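You operate a simulated robot arm through the tools that you are given. There is no shell and no other tool. Be economical: measure what you need, move in short steps, check, and stop when the job is done.

You run a simulated robot arm. Do the job below in one go: nothing can be reset, and whatever is moved stays where it is left.

JOB
Fit the firm foot in place of the split foot and grease its top.
Fine: split foot into the worn tub, new foot home in the yellow socket, green brush back in the orange holder. Set down upright: split foot. A coat counts when it lies all over at full strength: go over it till it gets no stronger.

It is judged by the outcome, as a careful person would: the job done as asked, and still so three seconds after it is handed in. It fails if anything else is knocked over, pushed out of place, dropped, spilled or broken.

ROBOT AND FRAMES
A 6-joint arm with a two-finger parallel gripper, fixed in place. Base frame: the origin is at the foot of the arm, x ahead of it, y to its left, z up; the work surface is at about z = 640. Lengths are in mm, angles in rad, forces in N, time in s.
With the tool pointing down near the work surface it reaches from about 200 to 660 mm from the base axis. Its first joint turns from -1.152 to 1.152 rad. Payload 2.9 kg.
The tool frame sits at the grasp point between the pads (the TCP): z along the fingers, y along the line on which they close. The tips reach 30 mm beyond it. The gripper opens to 110 mm. The fingers are 20 mm wide and 10 mm thick; the gripper's body (48 by 112 mm) begins 55 mm behind the TCP.
Orientation is that of the tool frame in the base frame, as a unit quaternion [x, y, z, w]. With the fingers straight down and closing along the base's y, the tool's x points along the base's -x, its y along +y and its z along -z.

CONTROLS
- The arm moves only by the tool apply_moves. Its argument "moves" is a list that holds one entry, the list of rows, each a list of 7 numbers: the turn, a rotation vector about the tool's x, y, z in units of 120 degrees (1.0 is 120 degrees), then the shift along the tool's x, y, z in units of 250 mm (1.0 is 250 mm), then the closure in counts, from 0 (fully open) to 255 (shut). In form: [[[wx, wy, wz, dx, dy, dz, jaw], ...]]. A call has 1 to 8 rows; each row is the pose to reach, as a shift and turn from the pose commanded when the call began, along the tool's axes at that moment. A call with a number of a shift or a turn outside -1 to 1 is refused whole. Each row takes 0.2 s and may step no farther than 50 mm and 0.15 rad from the row before; otherwise, or with a gripper value out of range, the whole call is refused. A pose out of reach is approached as far as the arm can. The call stops where the force on the tool passes 40 N (or 10 N more than at its start, if that is more) or the arm is blocked; 0.2 s more then pass. Each finger travels about 108 mm/s and halts on what it meets, pressing with about 26 N; the grip force reading is that of the motor and also rises with nothing between the fingers. The clock runs only during rows and for 0.2 s after the last one: add rows that repeat a pose to give the fingers time. The reply holds the time, the measured pose of the TCP, the force on the tool along the base axes, the opening and the grip force, in the units named above and with some noise, with the torque about the TCP (base axes, N m) and any sound that the robot's microphone picked up.
- Cameras (640 x 400 px; columns grow to the right, rows downward): "scene" is fixed at [71.1, 425.7, 1386.3]; the picture's right is [-0.83, -0.56, 0.00], its down [-0.31, 0.46, -0.83] and it looks along [0.47, -0.69, -0.55] (base axes); focal length 319 px, centre (320, 200). "wrist" rides on the gripper at [72, 17, -103] in the tool frame; the picture's right is [-0.23, 0.97, 0.00], its down [-0.76, -0.18, -0.62] and it looks along [-0.61, -0.14, 0.78] (tool axes); focal length 222 px, centre (320, 200). There is no depth. A picture from a camera that has moved, and an enlarged one, comes with that camera's place and axes in the base frame and with its lens.
- grab_frame(camera): a new picture of that camera. It takes no simulated time.
- enlarge(camera, box): a new picture of the part [left, top, right, bottom] of that camera's present view, enlarged. It takes no simulated time.
- hand_in(): hands the job in; it is judged then, once.

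Go step by step. Nothing tells you positions but the pictures and the camera data: compare them with the known pose of the tool, close in by small moves and look again before you grip or let go. The budget is 120 turns and 84 pictures, counting those below and the enlarged ones. Unless the task says otherwise, let go and move clear before handing in, and close with one line.

The tools are called as name(argument=value, ...) on one line, values as JSON. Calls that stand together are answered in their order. apply_moves: Moves the arm, as the interface text tells. Its arguments: {"type":"object","properties":{"moves":{"type":"array"}},"required":["moves"]} The other tools are called the same way: grab_frame (camera) takes a picture; enlarge (camera, box) takes an enlarged picture of a part of a camera's view; hand_in () hands the job in.

At the start:

```text
time_s: 0.0
eef_pos: [377.4, -233.7, 1109.2]
tcp_rot: [0.0, 1.0, 0.0, 0.0]
ft_force: [0.3, 0.0, -0.5]
torque: [0.0, 0.0, -0.03]
finger_gap: 109.8
finger_force: 0.0
```

scene: 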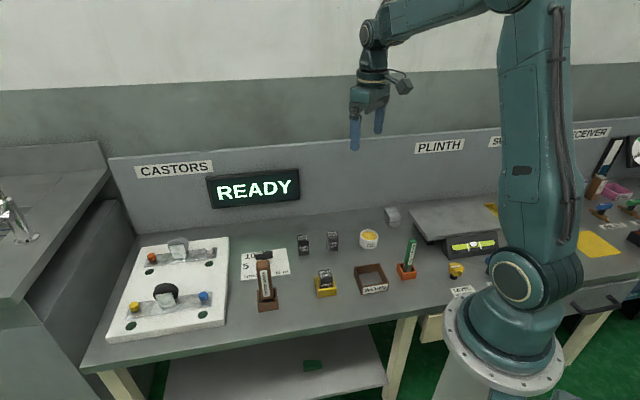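
wrist: 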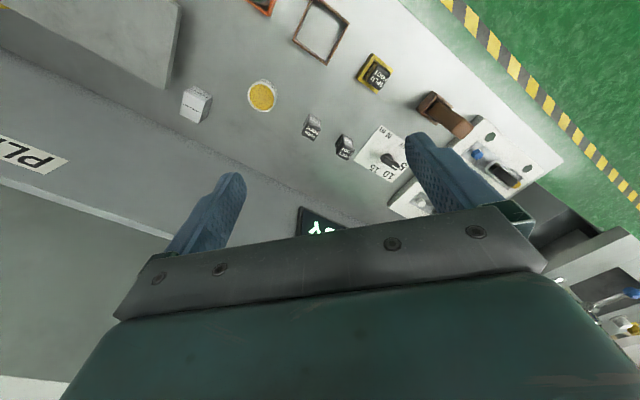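

I see a bench with castors, two small dark feet, a yellow socket holding a foot, a tub and a green brush in an orange holder. I'll look closer to read the labels.

enlarge(camera="scene", box=[230, 200, 430, 325])

enlarge(camera="wrist", box=[230, 0, 470, 150])

enlarge(camera="scene", box=[320, 200, 520, 325])

```text
3.20 times, centred on (330, 262) of scene
camera zoom: at [71.1, 425.7, 1386.3], right [-0.83, -0.56, 0.0], down [-0.31, 0.46, -0.83], along [0.47, -0.69, -0.55], focal length 1022 px, centre (288, 0)
```

zoom: 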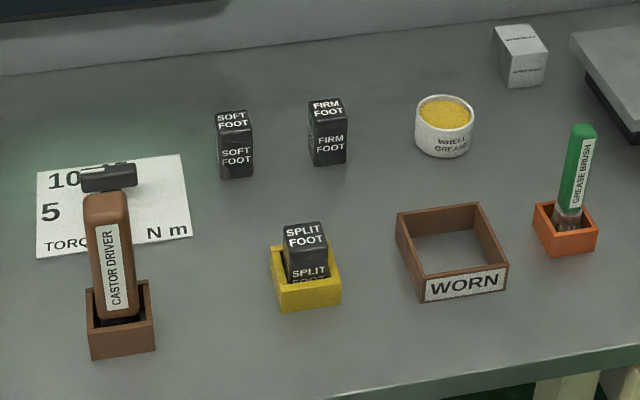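

```text
2.67 times, centred on (350, 75) of wrist
camera zoom: at [304.0, -217.1, 1213.0], right [0.23, 0.97, 0.0], down [0.76, -0.18, 0.62], along [0.61, -0.14, -0.78], focal length 592 px, centre (240, 533)
```

zoom: 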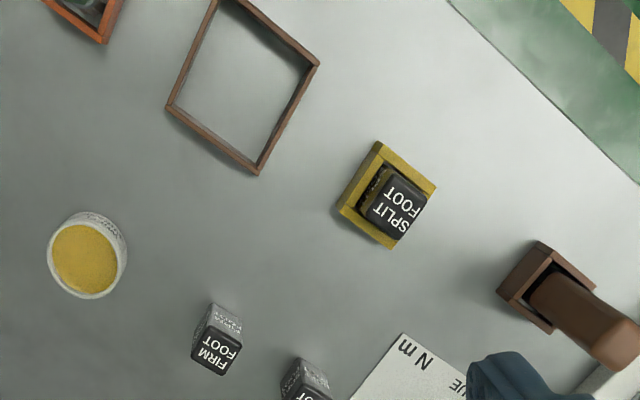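

```text
3.20 times, centred on (420, 262) of scene
camera zoom: at [71.1, 425.7, 1386.3], right [-0.83, -0.56, 0.0], down [-0.31, 0.46, -0.83], along [0.47, -0.69, -0.55], focal length 1022 px, centre (0, 0)
```

zoom: 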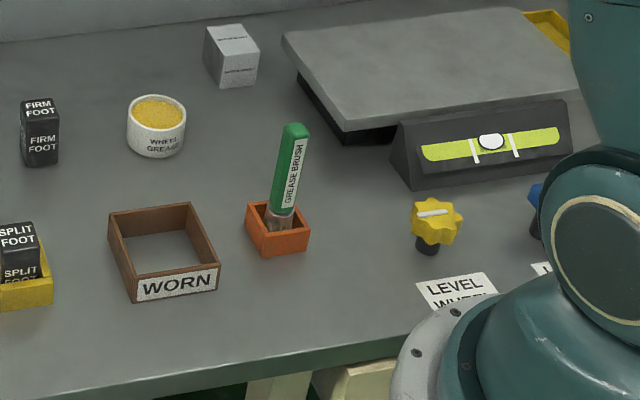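

The split foot is in the yellow socket, roughly at (420,-119), and its top is near z=705. The firm foot is near (500,-282), the worn tub near (322,-222), the brush near (241,-298) and the grease near (411,-375). I'll lower the arm to bring the wrist camera closer to the split foot.

apply_moves(moves=[[[0, 0, 0, 0.044, 0.0766, 0.1366, 0], [0, 0, 0, 0.088, 0.1531, 0.273, 0], [0, 0, 0, 0.132, 0.23, 0.41, 0], [0, 0, 0, 0.176, 0.306, 0.546, 0], [0, 0, 0, 0.22, 0.383, 0.683, 0], [0, 0, 0, 0.264, 0.46, 0.82, 0], [0, 0, 0, 0.308, 0.536, 0.956, 0], [0, 0, 0, 0.308, 0.536, 0.956, 0]]])

grab_frame(camera="wrist")

```text
time_s: 1.8
eef_pos: [298.2, -99.7, 868.7]
tcp_rot: [0.0, 1.0, 0.0, 0.001]
ft_force: [-0.3, 0.0, -0.7]
torque: [0.0, -0.01, 0.03]
finger_gap: 109.7
finger_force: 0.1
```

```text
78 pictures are left
camera wrist: at [224.8, -82.9, 972.3], right [0.23, 0.97, 0.0], down [0.76, -0.18, 0.62], along [0.61, -0.14, -0.78], focal length 222 px, centre (320, 200)
```

wrist: 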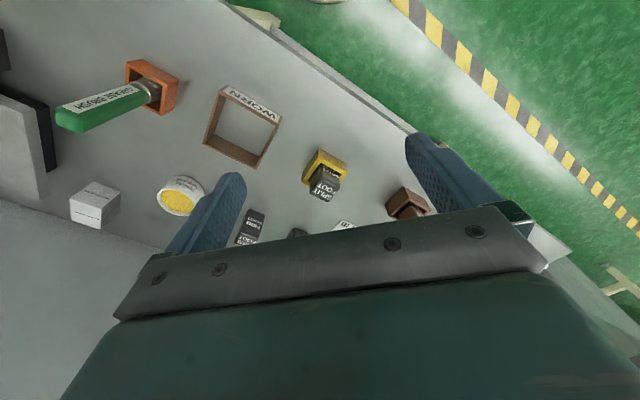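

The split foot and socket are near the centre of this view. I'll enlarge for precise edges.

enlarge(camera="wrist", box=[270, 130, 370, 210])

enlarge(camera="scene", box=[305, 255, 345, 305])

```text
5.00 times, centred on (320, 170) of wrist
camera zoom: at [224.8, -82.9, 972.3], right [0.23, 0.97, 0.0], down [0.76, -0.18, 0.62], along [0.61, -0.14, -0.78], focal length 1111 px, centre (320, 350)
```

zoom: 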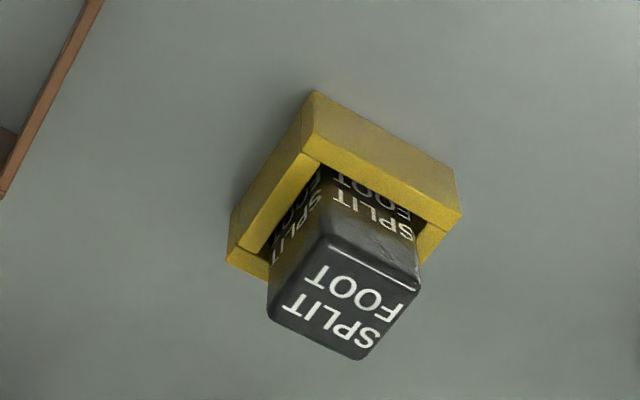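

```text
8.00 times, centred on (325, 280) of scene
camera zoom: at [71.1, 425.7, 1386.3], right [-0.83, -0.56, 0.0], down [-0.31, 0.46, -0.83], along [0.47, -0.69, -0.55], focal length 2555 px, centre (280, -440)
```

zoom: 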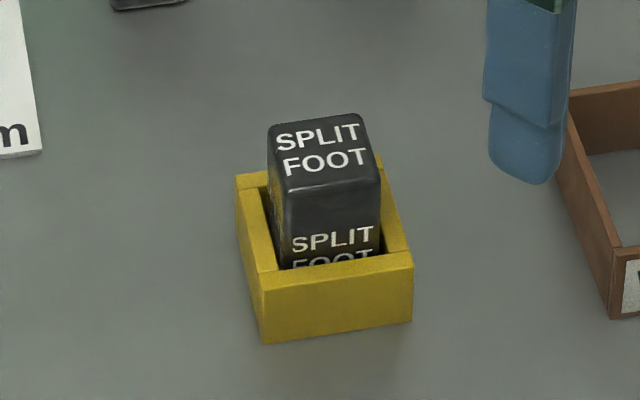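

The split foot is yawed about 45° and centred near (418,-120). I'll move above it and turn the gripper 45°, staying well clear of its top.

apply_moves(moves=[[[0, 0, 0.0625, -0.08, -0.013, 0.06, 0], [0, 0, 0.125, -0.16, -0.027, 0.12, 0], [0, 0, 0.1875, -0.24, -0.04, 0.18, 0], [0, 0, 0.25, -0.32, -0.054, 0.24, 0], [0, 0, 0.3125, -0.4, -0.067, 0.3, 0], [0, 0, 0.375, -0.484, -0.08, 0.356, 0], [0, 0, 0.375, -0.484, -0.08, 0.356, 0]]])

grab_frame(camera="wrist")

enlarge(camera="scene", box=[265, 190, 385, 310])

```text
time_s: 3.4
eef_pos: [421.9, -118.9, 781.0]
tcp_rot: [0.384, 0.923, -0.001, 0.001]
ft_force: [-0.2, 0.4, -0.6]
torque: [0.03, 0.01, 0.01]
finger_gap: 110.0
finger_force: 0.0
```

```text
75 pictures are left
camera wrist: at [382.4, -56.8, 884.4], right [0.85, 0.53, 0.0], down [0.41, -0.66, 0.62], along [0.33, -0.53, -0.78], focal length 222 px, centre (320, 200)
```

wrist: 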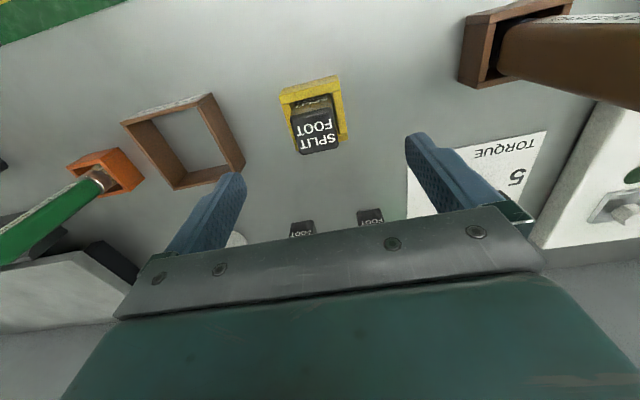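

```text
3.33 times, centred on (325, 250) of scene
camera zoom: at [71.1, 425.7, 1386.3], right [-0.83, -0.56, 0.0], down [-0.31, 0.46, -0.83], along [0.47, -0.69, -0.55], focal length 1065 px, centre (303, 33)
```

zoom: 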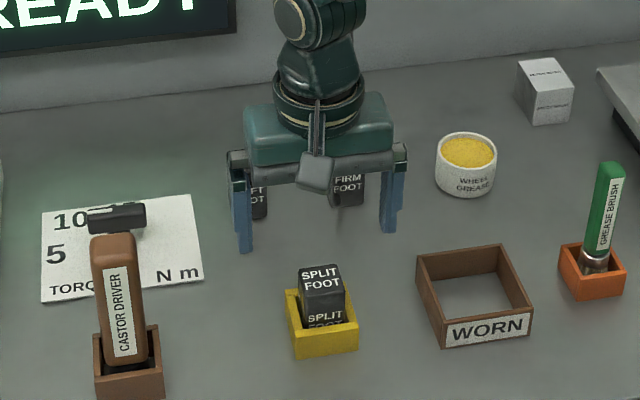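

The foot sits about where the fingers would descend. I'll enlarge to check the lateral centring and yaw.

enlarge(camera="wrist", box=[270, 65, 370, 165])

```text
4.00 times, centred on (320, 115) of wrist
camera zoom: at [382.4, -56.8, 884.4], right [0.85, 0.53, 0.0], down [0.41, -0.66, 0.62], along [0.33, -0.53, -0.78], focal length 888 px, centre (320, 540)
```

zoom: 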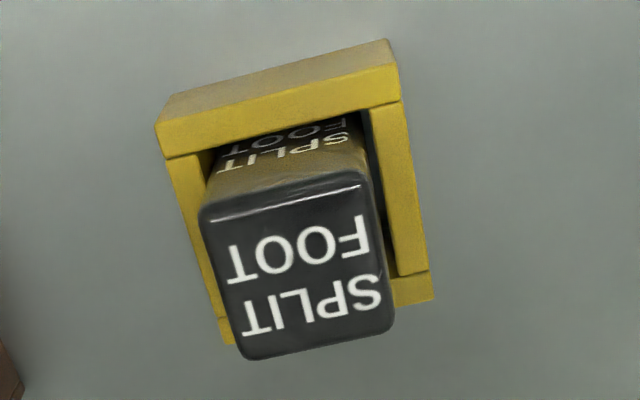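

The foot is within 4 mm of the grip line and 1.5° of square with it. I'll correct that and go down with the tips staying just above the rim.

apply_moves(moves=[[[0, 0, 0.012, 0.005, -0.0156, 0.0, 0], [0, 0, 0.012, 0.005, -0.0156, 0.15, 0], [0, 0, 0.012, 0.005, -0.0156, 0.26, 0], [0, 0, 0.012, 0.005, -0.0156, 0.3, 0], [0, 0, 0.012, 0.005, -0.0156, 0.3, 0]]])

enlarge(camera="scene", box=[290, 235, 370, 305])

enlarge(camera="wrist", box=[220, 100, 420, 225])

```text
time_s: 4.6
eef_pos: [416.2, -121.1, 705.6]
tcp_rot: [0.393, 0.919, -0.001, 0.0]
ft_force: [0.6, -0.4, 0.7]
torque: [0.0, 0.02, 0.03]
finger_gap: 110.0
finger_force: 0.0
```

```text
5.71 times, centred on (330, 270) of scene
camera zoom: at [71.1, 425.7, 1386.3], right [-0.83, -0.56, 0.0], down [-0.31, 0.46, -0.83], along [0.47, -0.69, -0.55], focal length 1825 px, centre (263, -200)
```

zoom: 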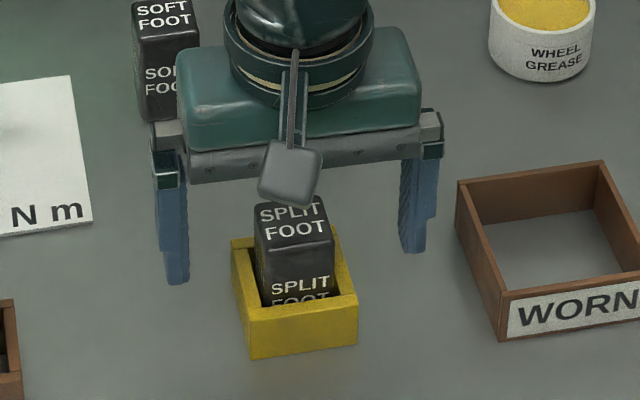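

```text
3.20 times, centred on (320, 162) of wrist
camera zoom: at [378.9, -57.5, 809.8], right [0.86, 0.51, 0.0], down [0.4, -0.67, 0.62], along [0.32, -0.54, -0.78], focal length 711 px, centre (320, 320)
```

zoom: 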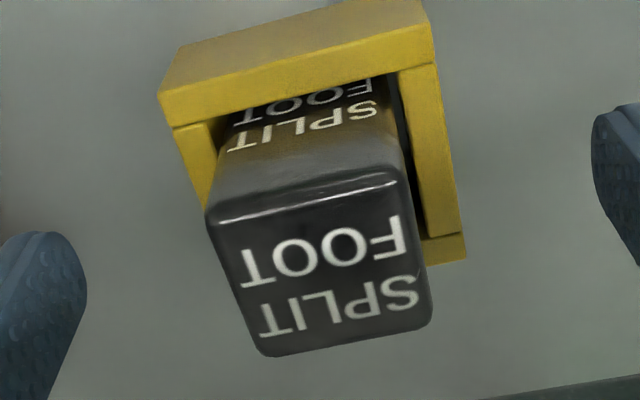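

The fingers now straddle the foot, centred to about 1 mm, with the tips near z=676. I'll close on it.

apply_moves(moves=[[[0, 0, 0, 0, 0, 0, 255], [0, 0, 0, 0, 0, 0, 255], [0, 0, 0, 0, 0, 0, 255], [0, 0, 0, 0, 0, 0, 255]]])

enlarge(camera="scene", box=[290, 235, 370, 305])

```text
time_s: 5.6
eef_pos: [416.8, -122.1, 706.7]
tcp_rot: [0.393, 0.919, 0.0, 0.0]
ft_force: [0.7, 0.1, -0.1]
torque: [-0.01, 0.0, 0.02]
finger_gap: 35.6
finger_force: 25.9
```

```text
5.71 times, centred on (330, 270) of scene
camera zoom: at [71.1, 425.7, 1386.3], right [-0.83, -0.56, 0.0], down [-0.31, 0.46, -0.83], along [0.47, -0.69, -0.55], focal length 1825 px, centre (263, -200)
```

zoom: 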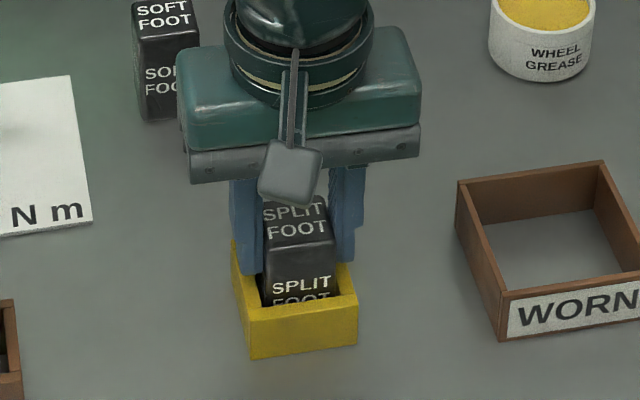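

The foot is gripped at 35.6 mm. I'll lift it straight up.

apply_moves(moves=[[[0, 0, 0, 0, 0, -0.04, 255], [0, 0, 0, 0, 0, -0.12, 255], [0, 0, 0, 0, 0, -0.24, 255], [0, 0, 0, 0, 0, -0.36, 255], [0, 0, 0, 0, 0, -0.36, 255]]])

grab_frame(camera="wrist")

enlarge(camera="scene", box=[270, 190, 430, 310])

```text
time_s: 6.8
eef_pos: [417.2, -121.2, 797.9]
tcp_rot: [0.394, 0.919, 0.0, -0.001]
ft_force: [0.3, -0.3, -1.1]
torque: [0.02, 0.03, 0.01]
finger_gap: 35.5
finger_force: 26.1
```

```text
69 pictures are left
camera wrist: at [379.0, -57.7, 901.7], right [0.86, 0.51, 0.0], down [0.4, -0.67, 0.62], along [0.32, -0.54, -0.78], focal length 222 px, centre (320, 200)
```

wrist: 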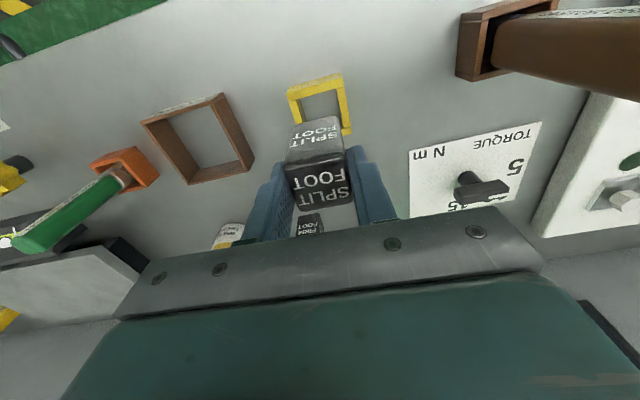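

```text
3.33 times, centred on (350, 250) of scene
camera zoom: at [71.1, 425.7, 1386.3], right [-0.83, -0.56, 0.0], down [-0.31, 0.46, -0.83], along [0.47, -0.69, -0.55], focal length 1065 px, centre (220, 33)
```

zoom: 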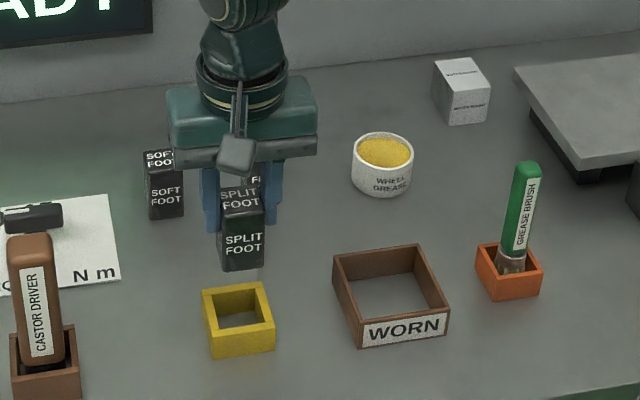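

The foot is out and the socket is empty. Now I'll measure the WORN tub's position and yaw.

enlarge(camera="wrist", box=[120, 70, 280, 200])

enlarge(camera="scene", box=[345, 255, 415, 305])

```text
3.08 times, centred on (200, 135) of wrist
camera zoom: at [379.0, -57.7, 901.7], right [0.86, 0.51, 0.0], down [0.4, -0.67, 0.62], along [0.32, -0.54, -0.78], focal length 684 px, centre (689, 400)
```

zoom: 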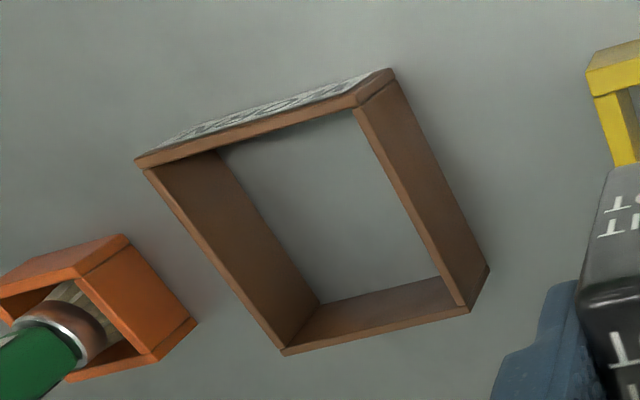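

```text
8.00 times, centred on (380, 280) of scene
camera zoom: at [71.1, 425.7, 1386.3], right [-0.83, -0.56, 0.0], down [-0.31, 0.46, -0.83], along [0.47, -0.69, -0.55], focal length 2555 px, centre (-160, -440)
```

zoom: 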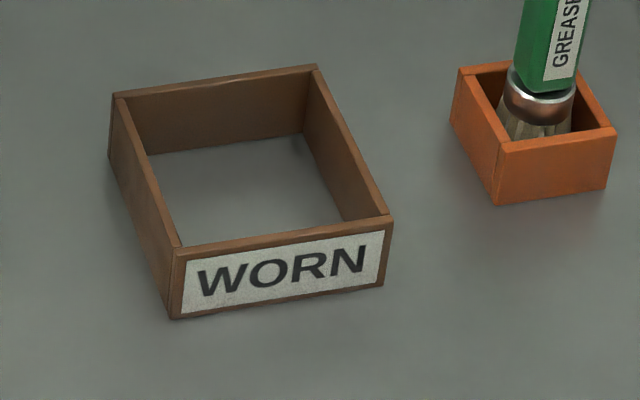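

The tub rim is about 82 mm square and aligned with the gripper, 140 mm away along tool -y. I'll carry the foot over it at height.

apply_moves(moves=[[[0, 0, 0, -0.002, -0.1, 0, 255], [0, 0, 0, -0.006, -0.22, 0, 255], [0, 0, 0, -0.01, -0.34, 0, 255], [0, 0, 0, -0.014, -0.46, 0, 255], [0, 0, 0, -0.016, -0.56, 0, 255], [0, 0, 0, -0.016, -0.56, 0.0, 255]]])

grab_frame(camera="wrist")

enlarge(camera="scene", box=[310, 185, 450, 310])

```text
time_s: 8.2
eef_pos: [319.5, -219.8, 797.7]
tcp_rot: [0.394, 0.919, 0.001, 0.0]
ft_force: [0.2, -0.7, -0.7]
torque: [0.0, -0.04, -0.02]
finger_gap: 35.7
finger_force: 25.9
```

```text
65 pictures are left
camera wrist: at [280.5, -155.9, 900.1], right [0.86, 0.51, 0.0], down [0.4, -0.67, 0.62], along [0.32, -0.54, -0.78], focal length 222 px, centre (320, 200)
```

wrist: 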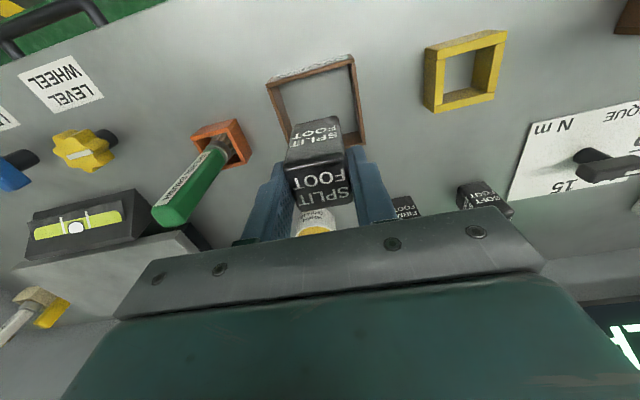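

```text
3.20 times, centred on (380, 248) of scene
camera zoom: at [71.1, 425.7, 1386.3], right [-0.83, -0.56, 0.0], down [-0.31, 0.46, -0.83], along [0.46, -0.69, -0.55], focal length 1022 px, centre (128, 48)
```

zoom: 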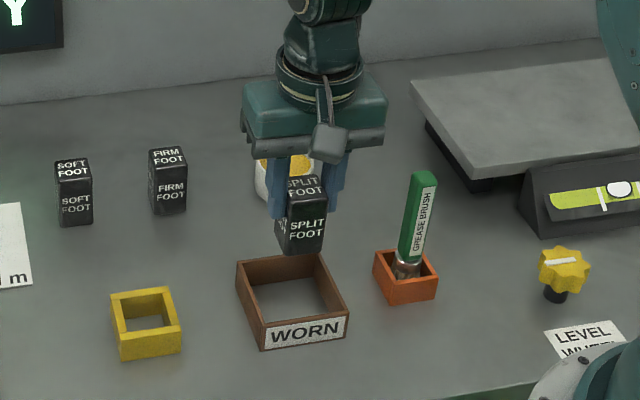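

The foot is centred over the tub to within about 3 mm. I'll lower it towards the floor.

apply_moves(moves=[[[0, 0, 0, -0.01, 0, 0.1, 255], [0, 0, 0, -0.01, 0, 0.2, 255], [0, 0, 0, -0.01, 0, 0.3, 255], [0, 0, 0, -0.01, 0, 0.32, 255], [0, 0, 0, -0.01, 0, 0.32, 255]]])

enlarge(camera="scene", box=[340, 230, 430, 310])

enlarge(camera="wrist", box=[220, 40, 420, 225])

```text
time_s: 9.4
eef_pos: [319.5, -222.6, 716.6]
tcp_rot: [0.394, 0.919, 0.0, 0.0]
ft_force: [0.2, 0.1, -0.5]
torque: [0.01, 0.03, -0.02]
finger_gap: 35.4
finger_force: 26.1
```

```text
5.00 times, centred on (385, 270) of scene
camera zoom: at [71.1, 425.7, 1386.3], right [-0.83, -0.56, 0.0], down [-0.31, 0.46, -0.83], along [0.47, -0.69, -0.55], focal length 1597 px, centre (-5, -150)
```

zoom: 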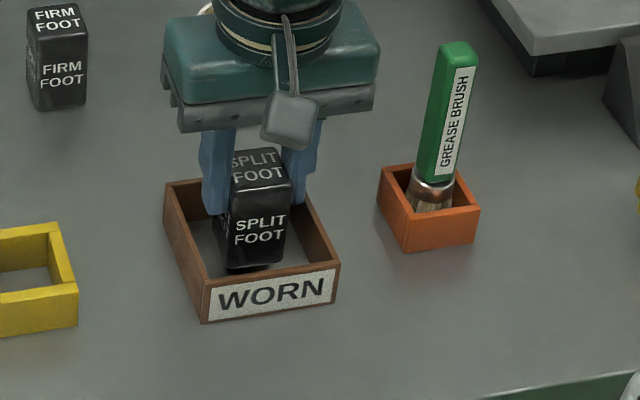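

```text
2.16 times, centred on (320, 132) of wrist
camera zoom: at [282.3, -158.2, 820.3], right [0.86, 0.51, 0.0], down [0.4, -0.67, 0.62], along [0.32, -0.54, -0.78], focal length 480 px, centre (320, 346)
```

zoom: 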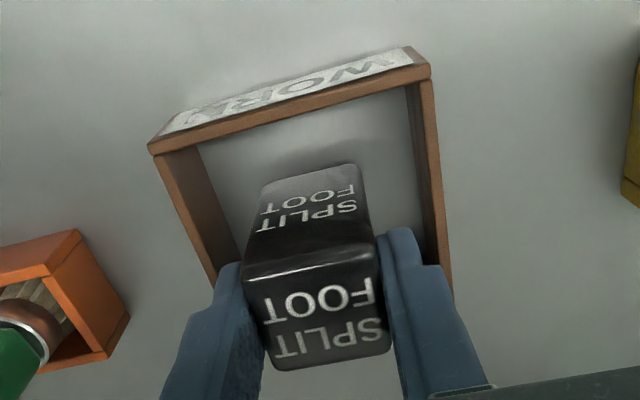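

The foot is inside the tub walls with clearance all round and a small gap below it. I'll creep down to contact.

apply_moves(moves=[[[0, 0, 0, 0, 0, 0.012, 255], [0, 0, 0, 0, 0, 0.024, 255], [0, 0, 0, 0, 0, 0.032, 255], [0, 0, 0, 0, 0, 0.032, 255]]])

```text
time_s: 10.4
eef_pos: [319.0, -222.4, 707.6]
tcp_rot: [0.394, 0.919, 0.0, 0.0]
ft_force: [-0.4, 0.1, -1.2]
torque: [0.01, 0.0, 0.01]
finger_gap: 35.4
finger_force: 26.4
```

apply_moves(moves=[[[0, 0, 0, 0, 0, 0.006, 255], [0, 0, 0, 0, 0, 0.012, 255], [0, 0, 0, 0, 0, 0.012, 255]]])

enlarge(camera="scene", box=[350, 245, 410, 305])

```text
time_s: 11.2
eef_pos: [320.3, -223.0, 707.3]
tcp_rot: [0.394, 0.919, -0.001, 0.0]
ft_force: [-5.4, 2.4, 28.2]
torque: [0.25, 0.38, 0.04]
finger_gap: 35.6
finger_force: 25.3
```

```text
6.67 times, centred on (380, 275) of scene
camera zoom: at [70.7, 425.9, 1386.2], right [-0.83, -0.56, 0.0], down [-0.31, 0.46, -0.83], along [0.47, -0.69, -0.55], focal length 2130 px, centre (-80, -300)
```

zoom: 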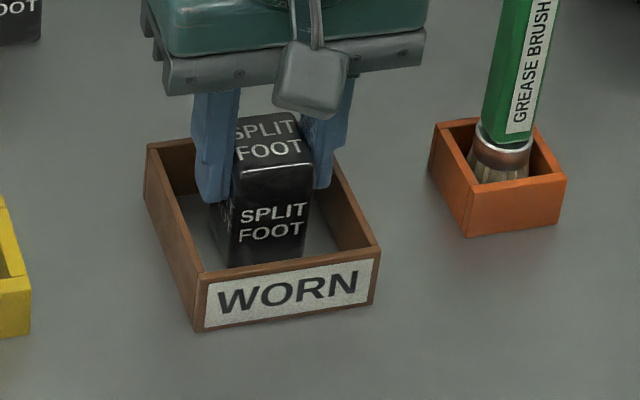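

It's in contact with the floor at 28 N. I'll ease the force off, open partway and rise clear.

apply_moves(moves=[[[0, 0, 0, 0, 0, -0.009, 255], [0, 0, 0, 0, 0, -0.009, 220], [0, 0, 0, 0, 0, -0.009, 142], [0, 0, 0, 0, 0, -0.009, 142], [0, 0, 0, 0, 0, -0.009, 142]]])

enlarge(camera="scene", box=[350, 245, 410, 305])

```text
time_s: 12.4
eef_pos: [320.8, -222.0, 708.7]
tcp_rot: [0.393, 0.919, 0.0, 0.0]
ft_force: [0.7, -0.8, -0.4]
torque: [-0.04, -0.01, 0.0]
finger_gap: 48.6
finger_force: 0.1
```

```text
6.67 times, centred on (380, 275) of scene
camera zoom: at [71.1, 425.7, 1386.3], right [-0.83, -0.56, 0.0], down [-0.31, 0.46, -0.83], along [0.47, -0.69, -0.55], focal length 2130 px, centre (-80, -300)
```

zoom: 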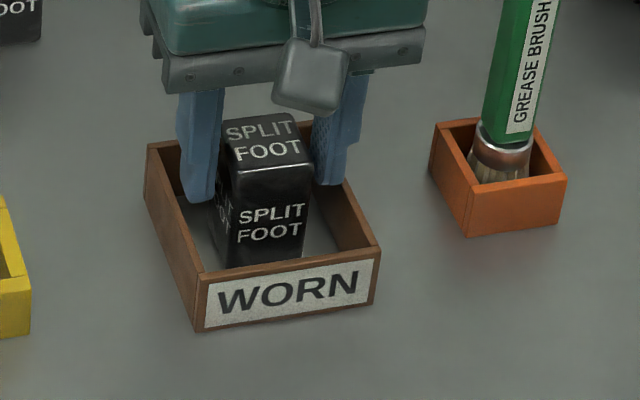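

The split foot is upright in the tub and released. I'll rise and move above the firm foot.

apply_moves(moves=[[[0, 0, 0, 0, 0, -0.15, 142], [0, 0, 0, 0, 0, -0.32, 142], [0, 0, 0, -0.05, 0.027, -0.41, 100], [0, 0, 0, -0.205, 0.109, -0.41, 50], [0, 0, 0, -0.36, 0.191, -0.41, 0], [0, 0, 0, -0.515, 0.273, -0.41, 0], [0, 0, 0, -0.67, 0.355, -0.41, 0], [0, 0, 0, -0.67, 0.355, -0.41, 0]]])

grab_frame(camera="wrist")

grab_frame(camera="scene")

```text
time_s: 14.2
eef_pos: [501.0, -281.4, 808.9]
tcp_rot: [0.394, 0.919, 0.0, 0.0]
ft_force: [-0.1, 0.3, 0.7]
torque: [0.03, -0.01, -0.05]
finger_gap: 110.0
finger_force: 0.1
```

```text
59 pictures are left
camera wrist: at [462.8, -217.4, 912.8], right [0.86, 0.51, 0.0], down [0.4, -0.67, 0.62], along [0.32, -0.54, -0.78], focal length 222 px, centre (320, 200)
```

wrist: 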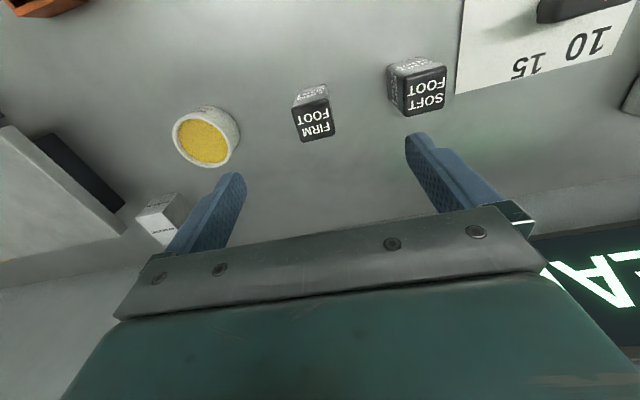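

```text
58 pictures are left
```

scene: 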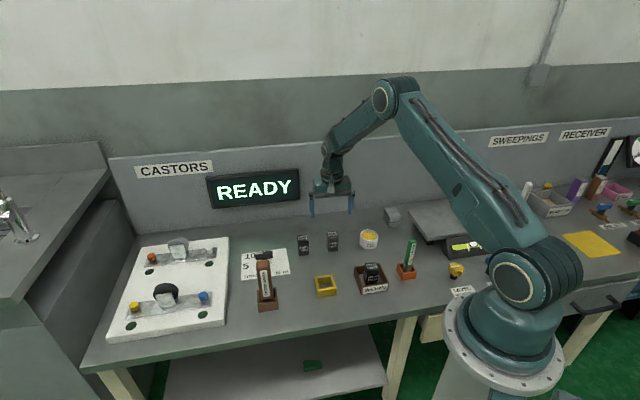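

enlarge(camera="wrist", box=[270, 70, 370, 160])

```text
4.44 times, centred on (320, 115) of wrist
camera zoom: at [462.8, -217.4, 912.8], right [0.86, 0.51, 0.0], down [0.4, -0.67, 0.62], along [0.32, -0.54, -0.78], focal length 987 px, centre (320, 578)
```

zoom: 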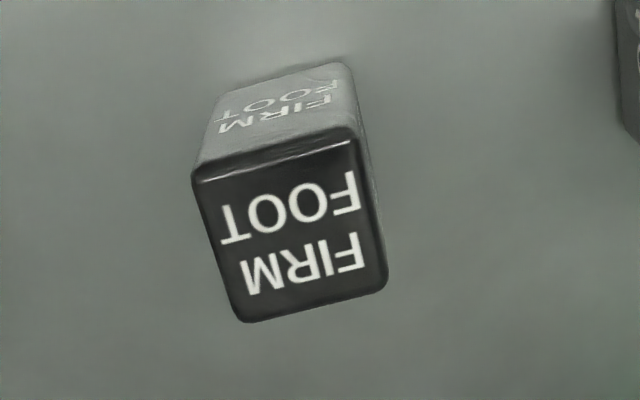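

The firm foot is square to the gripper, 5 mm off laterally. I'll correct that and descend to the same height as for the old foot.

apply_moves(moves=[[[0, 0, 0, 0.004, -0.02, 0.05, 0], [0, 0, 0, 0.004, -0.02, 0.2, 0], [0, 0, 0, 0.004, -0.02, 0.33, 0], [0, 0, 0, 0.004, -0.02, 0.4, 0], [0, 0, 0, 0.004, -0.02, 0.407, 0], [0, 0, 0, 0.004, -0.02, 0.407, 0]]])

enlarge(camera="wrist", box=[220, 100, 420, 225])

```text
time_s: 15.6
eef_pos: [496.1, -284.7, 706.6]
tcp_rot: [0.394, 0.919, 0.0, 0.0]
ft_force: [0.5, 0.0, 0.1]
torque: [0.0, 0.01, 0.03]
finger_gap: 110.2
finger_force: 0.1
```

```text
3.20 times, centred on (320, 162) of wrist
camera zoom: at [457.8, -221.1, 811.1], right [0.86, 0.51, 0.0], down [0.4, -0.67, 0.62], along [0.32, -0.54, -0.78], focal length 711 px, centre (320, 320)
```

zoom: 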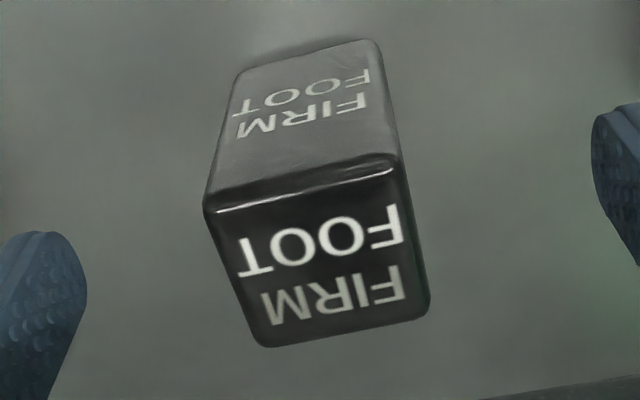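

The view matches the earlier grip but sits about 2 mm off along tool x. I'll correct that and close.

apply_moves(moves=[[[0, 0, 0, 0.007, 0, 0, 0], [0, 0, 0, 0.007, 0, 0, 255], [0, 0, 0, 0.007, 0, 0, 255], [0, 0, 0, 0.007, 0, 0, 255], [0, 0, 0, 0.007, 0, 0, 255]]])

enlarge(camera="wrist", box=[220, 100, 420, 225])

```text
time_s: 16.8
eef_pos: [494.8, -284.0, 708.7]
tcp_rot: [0.394, 0.919, 0.0, 0.001]
ft_force: [1.2, 1.2, 2.2]
torque: [0.11, -0.12, 0.06]
finger_gap: 35.3
finger_force: 26.3
```

```text
3.20 times, centred on (320, 162) of wrist
camera zoom: at [456.3, -220.0, 811.8], right [0.86, 0.51, 0.0], down [0.4, -0.67, 0.62], along [0.32, -0.54, -0.78], focal length 711 px, centre (320, 320)
```

zoom: 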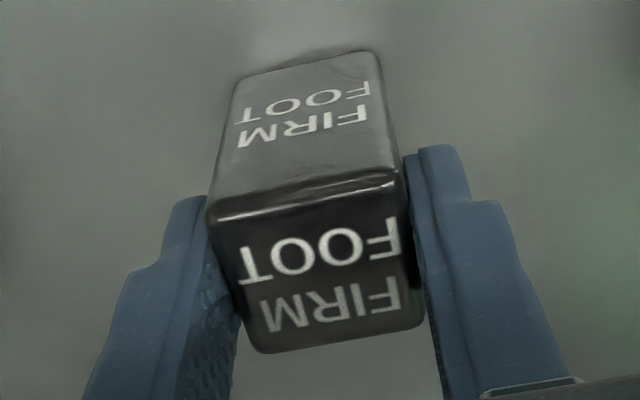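

The firm foot is gripped at 35.3 mm. I'll lift it and carry it over the socket.

apply_moves(moves=[[[0, 0, 0, 0, 0, -0.08, 255], [0, 0, 0, 0, 0, -0.22, 255], [0, 0, 0, 0, 0, -0.36, 255], [0, 0, 0, 0.171, 0.0555, -0.36, 255], [0, 0, 0, 0.342, 0.111, -0.36, 255], [0, 0, 0, 0.513, 0.1665, -0.36, 255], [0, 0, 0, 0.684, 0.222, -0.36, 255], [0, 0, 0, 0.684, 0.222, -0.36, 255]]])

grab_frame(camera="wrist")

enlarge(camera="wrist", box=[270, 50, 370, 150])

```text
time_s: 18.6
eef_pos: [418.5, -122.4, 799.8]
tcp_rot: [0.394, 0.919, -0.001, -0.001]
ft_force: [0.5, 0.3, -1.7]
torque: [0.0, 0.02, -0.02]
finger_gap: 35.3
finger_force: 25.9
```

```text
54 pictures are left
camera wrist: at [379.8, -58.8, 902.6], right [0.86, 0.51, 0.0], down [0.4, -0.67, 0.62], along [0.32, -0.54, -0.78], focal length 222 px, centre (320, 200)
```

wrist: 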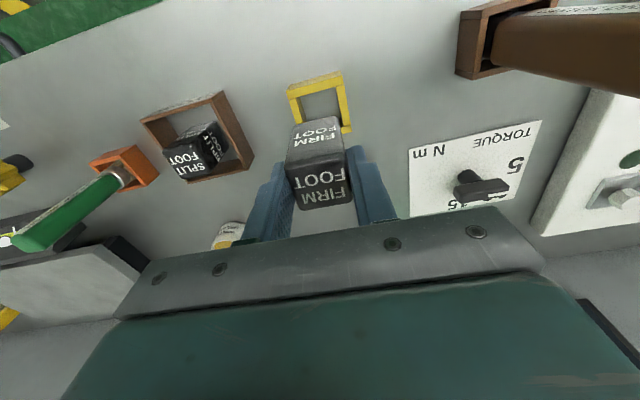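

```text
4.00 times, centred on (320, 100) of wrist
camera zoom: at [379.8, -58.8, 902.6], right [0.86, 0.51, 0.0], down [0.4, -0.67, 0.62], along [0.32, -0.54, -0.78], focal length 888 px, centre (320, 600)
```

zoom: 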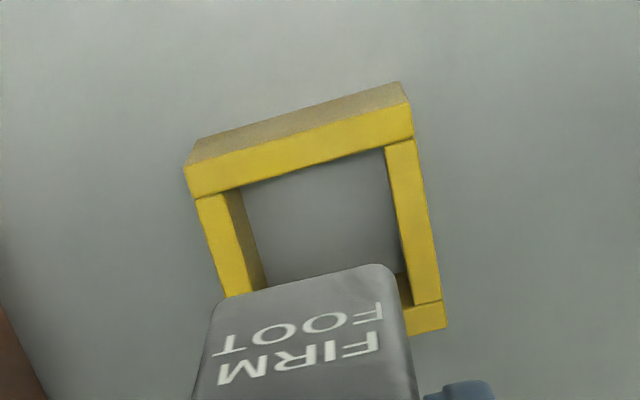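

Alignment over the socket is within about 2 mm, and clearance is roughly 2 mm a side. I'll apply a small correction and lower to just above the rim.

apply_moves(moves=[[[0, 0, 0, 0.004, 0.003, 0.05, 255], [0, 0, 0, 0.004, 0.003, 0.15, 255], [0, 0, 0, 0.004, 0.003, 0.22, 255], [0, 0, 0, 0.004, 0.003, 0.23, 255], [0, 0, 0, 0.004, 0.003, 0.23, 255]]])

enlarge(camera="scene", box=[295, 245, 355, 305])

enlarge(camera="wrist", box=[250, 50, 390, 190])

```text
time_s: 19.8
eef_pos: [417.3, -121.4, 742.5]
tcp_rot: [0.394, 0.919, 0.0, 0.001]
ft_force: [0.2, 0.3, -0.7]
torque: [-0.02, -0.01, -0.01]
finger_gap: 35.3
finger_force: 26.0
```

```text
6.67 times, centred on (325, 275) of scene
camera zoom: at [71.1, 425.7, 1386.3], right [-0.83, -0.56, 0.0], down [-0.31, 0.46, -0.83], along [0.47, -0.69, -0.55], focal length 2130 px, centre (287, -300)
```

zoom: 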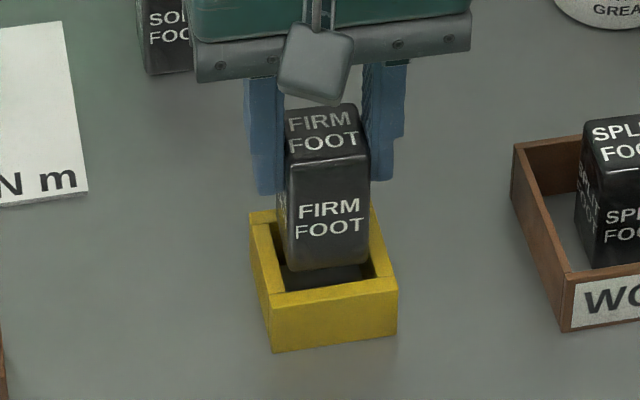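

```text
2.86 times, centred on (320, 120) of wrist
camera zoom: at [380.0, -57.2, 845.6], right [0.86, 0.51, 0.0], down [0.4, -0.67, 0.62], along [0.32, -0.54, -0.78], focal length 635 px, centre (320, 429)
```

zoom: 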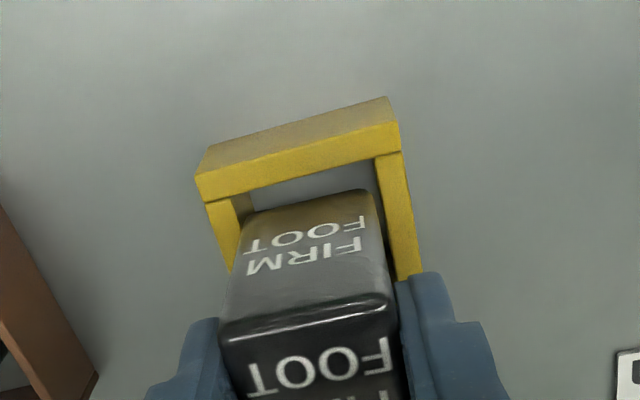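

The foot is lined up with the opening. I'll lower it slowly.

apply_moves(moves=[[[0, 0, 0, 0, 0, 0.02, 255], [0, 0, 0, 0, 0, 0.04, 255], [0, 0, 0, 0, 0, 0.06, 255], [0, 0, 0, 0, 0, 0.08, 255], [0, 0, 0, 0, 0, 0.1, 255], [0, 0, 0, 0, 0, 0.12, 255], [0, 0, 0, 0, 0, 0.12, 255]]])

enlarge(camera="scene", box=[295, 245, 355, 305])

```text
time_s: 21.4
eef_pos: [417.2, -121.4, 711.4]
tcp_rot: [0.393, 0.919, 0.001, -0.001]
ft_force: [-0.1, 1.7, -0.9]
torque: [0.0, -0.03, 0.01]
finger_gap: 35.2
finger_force: 25.8
```

```text
6.67 times, centred on (325, 275) of scene
camera zoom: at [71.1, 425.7, 1386.3], right [-0.83, -0.56, 0.0], down [-0.31, 0.46, -0.83], along [0.47, -0.69, -0.55], focal length 2130 px, centre (287, -300)
```

zoom: 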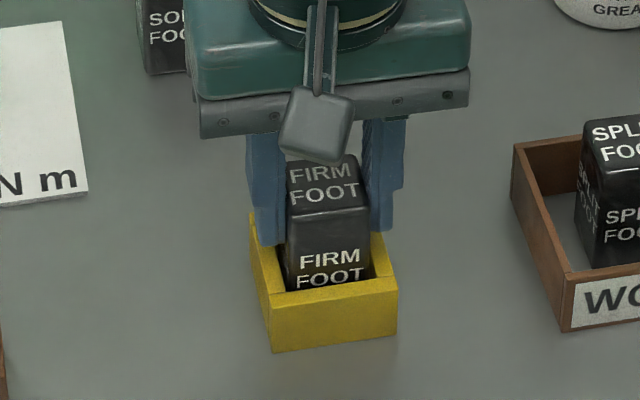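

It's sliding in freely with no side force. I'll creep the last few millimetres to the floor.

apply_moves(moves=[[[0, 0, 0, 0, 0, 0.008, 255], [0, 0, 0, 0, 0, 0.014, 255], [0, 0, 0, 0, 0, 0.02, 255], [0, 0, 0, 0, 0, 0.024, 255], [0, 0, 0, 0, 0, 0.024, 255]]])

```text
time_s: 22.6
eef_pos: [416.8, -122.0, 706.6]
tcp_rot: [0.395, 0.919, -0.001, 0.002]
ft_force: [-5.7, -2.0, 35.9]
torque: [-0.2, 0.17, 0.03]
finger_gap: 35.9
finger_force: 25.6
```

It has bottomed out at 36 N, at the same height as the old foot. I'll unload, open and rise.

apply_moves(moves=[[[0, 0, 0, 0, 0, -0.009, 255], [0, 0, 0, 0, 0, -0.009, 215], [0, 0, 0, 0, 0, -0.009, 130], [0, 0, 0, 0, 0, -0.009, 130], [0, 0, 0, 0, 0, -0.1, 130], [0, 0, 0, 0, 0, -0.25, 130], [0, 0, 0, 0, 0, -0.41, 100], [0, 0, 0, 0, 0, -0.41, 100]]])

grab_frame(camera="wrist")

enlarge(camera="scene", box=[295, 235, 425, 310])

```text
time_s: 24.4
eef_pos: [415.7, -122.8, 809.0]
tcp_rot: [0.394, 0.919, -0.001, 0.001]
ft_force: [0.6, 0.1, -0.5]
torque: [0.03, 0.0, 0.0]
finger_gap: 66.8
finger_force: 0.0
```

```text
49 pictures are left
camera wrist: at [378.6, -58.5, 912.1], right [0.86, 0.51, 0.0], down [0.4, -0.67, 0.62], along [0.32, -0.54, -0.78], focal length 222 px, centre (320, 200)
```

wrist: 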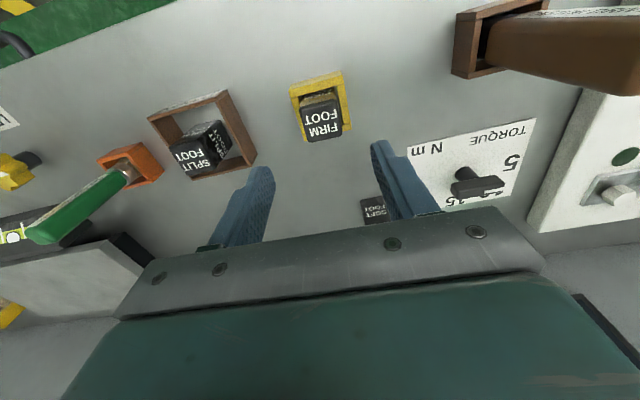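

```text
4.92 times, centred on (360, 272) of scene
camera zoom: at [71.1, 425.7, 1386.3], right [-0.83, -0.56, 0.0], down [-0.31, 0.46, -0.83], along [0.47, -0.69, -0.55], focal length 1572 px, centre (123, -157)
```

zoom: 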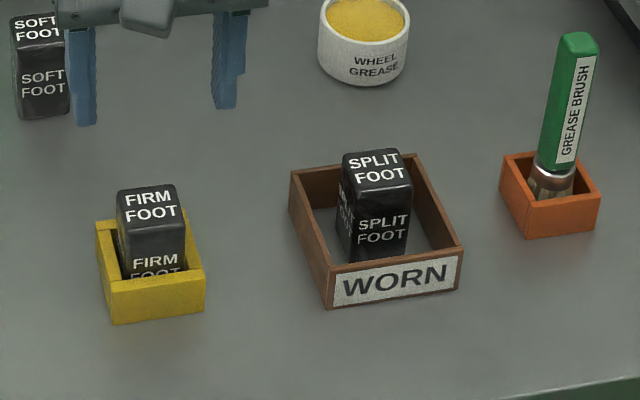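

The new foot is home in the socket and the split foot stands upright in the tub. Next is the brush, near (246,-311) with its top near z=777, so I'll approach from above.

apply_moves(moves=[[[0, 0, 0, -0.01, -0.1, -0.14, 100], [0, 0, 0, -0.02, -0.27, -0.24, 100], [0, 0, 0, -0.04, -0.45, -0.24, 80], [0, 0, 0, -0.055, -0.63, -0.24, 60], [0, 0, 0, -0.065, -0.81, -0.24, 60], [0, 0, 0, -0.077, -0.96, -0.24, 60], [0, 0, 0, -0.077, -0.96, -0.24, 60]]])

grab_frame(camera="wrist")

enlarge(camera="scene", box=[350, 190, 450, 300])

```text
time_s: 26.0
eef_pos: [255.2, -300.5, 866.9]
tcp_rot: [0.393, 0.919, 0.0, 0.0]
ft_force: [0.2, 0.6, 1.1]
torque: [-0.02, 0.01, 0.0]
finger_gap: 84.5
finger_force: 0.1
```

```text
47 pictures are left
camera wrist: at [218.5, -237.0, 969.5], right [0.86, 0.51, 0.0], down [0.4, -0.67, 0.62], along [0.32, -0.54, -0.78], focal length 222 px, centre (320, 200)
```

wrist: 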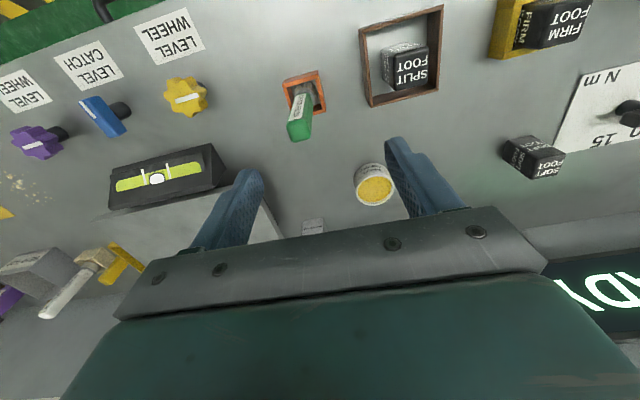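

```text
3.64 times, centred on (400, 245) of scene
camera zoom: at [71.1, 425.7, 1386.3], right [-0.83, -0.56, 0.0], down [-0.31, 0.46, -0.83], along [0.46, -0.69, -0.55], focal length 1162 px, centre (29, 36)
```

zoom: 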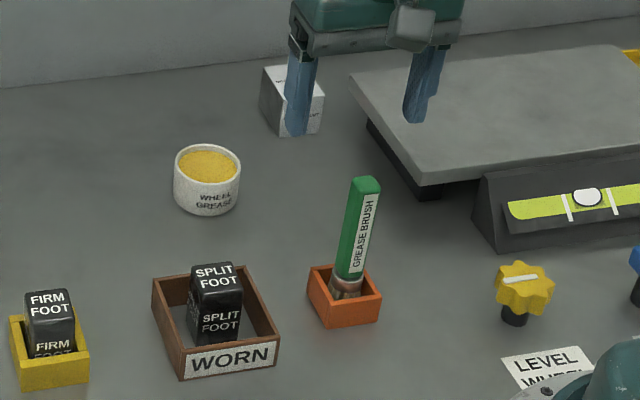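

enlarge(camera="wrist", box=[265, 60, 345, 150])

```text
4.44 times, centred on (305, 105) of wrist
camera zoom: at [218.5, -237.0, 969.5], right [0.86, 0.51, 0.0], down [0.4, -0.67, 0.62], along [0.32, -0.54, -0.78], focal length 987 px, centre (387, 622)
```

zoom: 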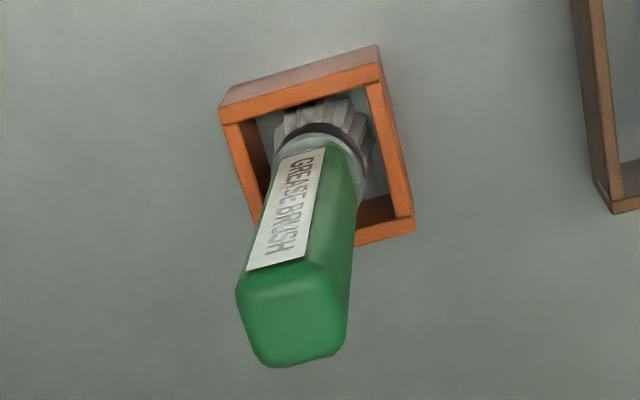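

The brush handle is square to the gripper and about 19.5 mm off along tool -y. I'll align and descend partway, then check.

apply_moves(moves=[[[0, 0, 0, 0.006, -0.077, 0.0, 60], [0, 0, 0, 0.006, -0.077, 0.15, 60], [0, 0, 0, 0.006, -0.077, 0.3, 60], [0, 0, 0, 0.006, -0.077, 0.3, 60]]])

enlarge(camera="wrist", box=[220, 60, 420, 210])

enlarge(camera="scene", box=[360, 200, 450, 290])

```text
time_s: 27.0
eef_pos: [240.3, -312.1, 792.1]
tcp_rot: [0.395, 0.919, 0.001, 0.0]
ft_force: [0.2, 0.4, 0.4]
torque: [0.0, 0.0, -0.01]
finger_gap: 83.7
finger_force: 0.1
```

```text
2.67 times, centred on (320, 135) of wrist
camera zoom: at [202.6, -248.6, 895.6], right [0.86, 0.51, 0.0], down [0.4, -0.67, 0.62], along [0.32, -0.54, -0.78], focal length 592 px, centre (320, 373)
```

zoom: 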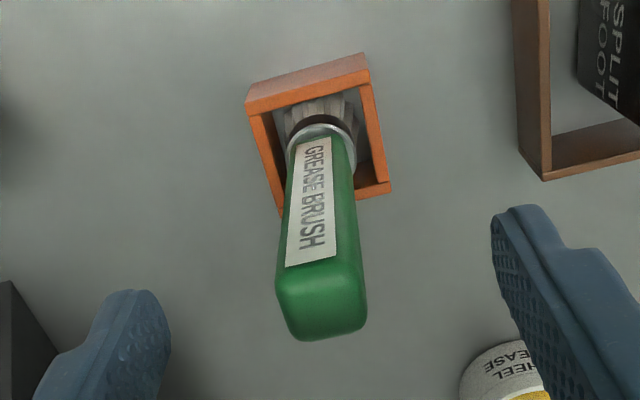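

```text
4.44 times, centred on (405, 245) of scene
camera zoom: at [71.1, 425.7, 1386.3], right [-0.83, -0.56, 0.0], down [-0.31, 0.46, -0.83], along [0.47, -0.69, -0.55], focal length 1420 px, centre (-58, 0)
```

zoom: 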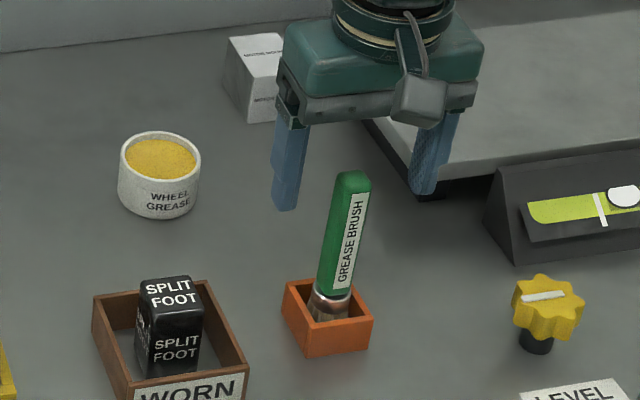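

The handle is centred between the fingers. I'll descend to mid-handle and close.

apply_moves(moves=[[[0, 0, 0, 0.003, 0.002, 0.1, 60], [0, 0, 0, 0.003, 0.002, 0.19, 60], [0, 0, 0, 0.003, 0.002, 0.208, 60], [0, 0, 0, 0.003, 0.002, 0.208, 255], [0, 0, 0, 0.003, 0.002, 0.208, 255], [0, 0, 0, 0.003, 0.002, 0.208, 255], [0, 0, 0, 0.003, 0.002, 0.208, 255]]])

enlarge(camera="scene", box=[360, 200, 450, 290])

enlarge(camera="wrist", box=[220, 60, 420, 210])

```text
time_s: 28.6
eef_pos: [239.7, -312.4, 740.6]
tcp_rot: [0.395, 0.919, -0.001, 0.0]
ft_force: [-0.5, 1.1, -0.3]
torque: [0.0, -0.02, -0.03]
finger_gap: 19.7
finger_force: 26.0
```

```text
4.44 times, centred on (405, 245) of scene
camera zoom: at [71.1, 425.7, 1386.3], right [-0.83, -0.56, 0.0], down [-0.31, 0.46, -0.83], along [0.47, -0.69, -0.55], focal length 1420 px, centre (-58, 0)
```

zoom: 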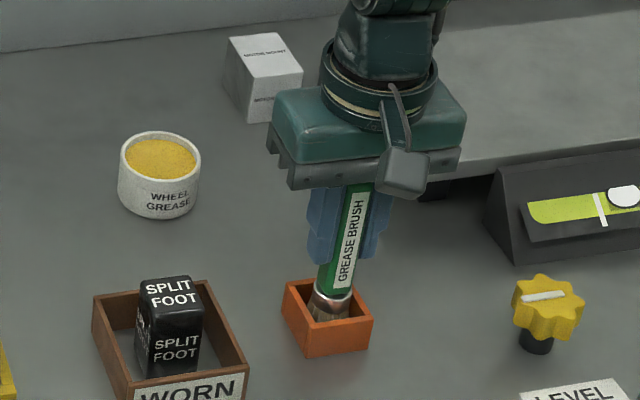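

```text
2.67 times, centred on (320, 135) of wrist
camera zoom: at [202.4, -248.3, 843.8], right [0.86, 0.51, 0.0], down [0.4, -0.67, 0.62], along [0.32, -0.54, -0.78], focal length 592 px, centre (320, 373)
```

zoom: 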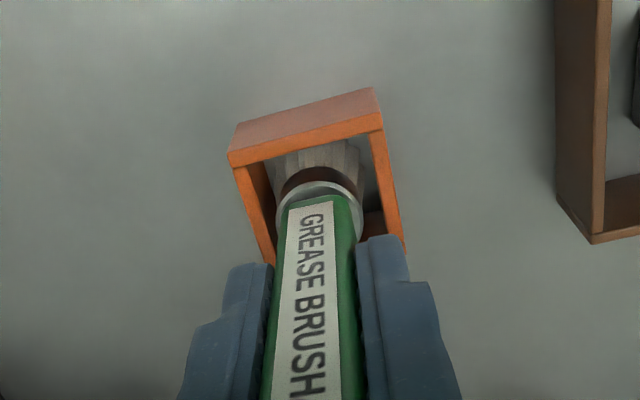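

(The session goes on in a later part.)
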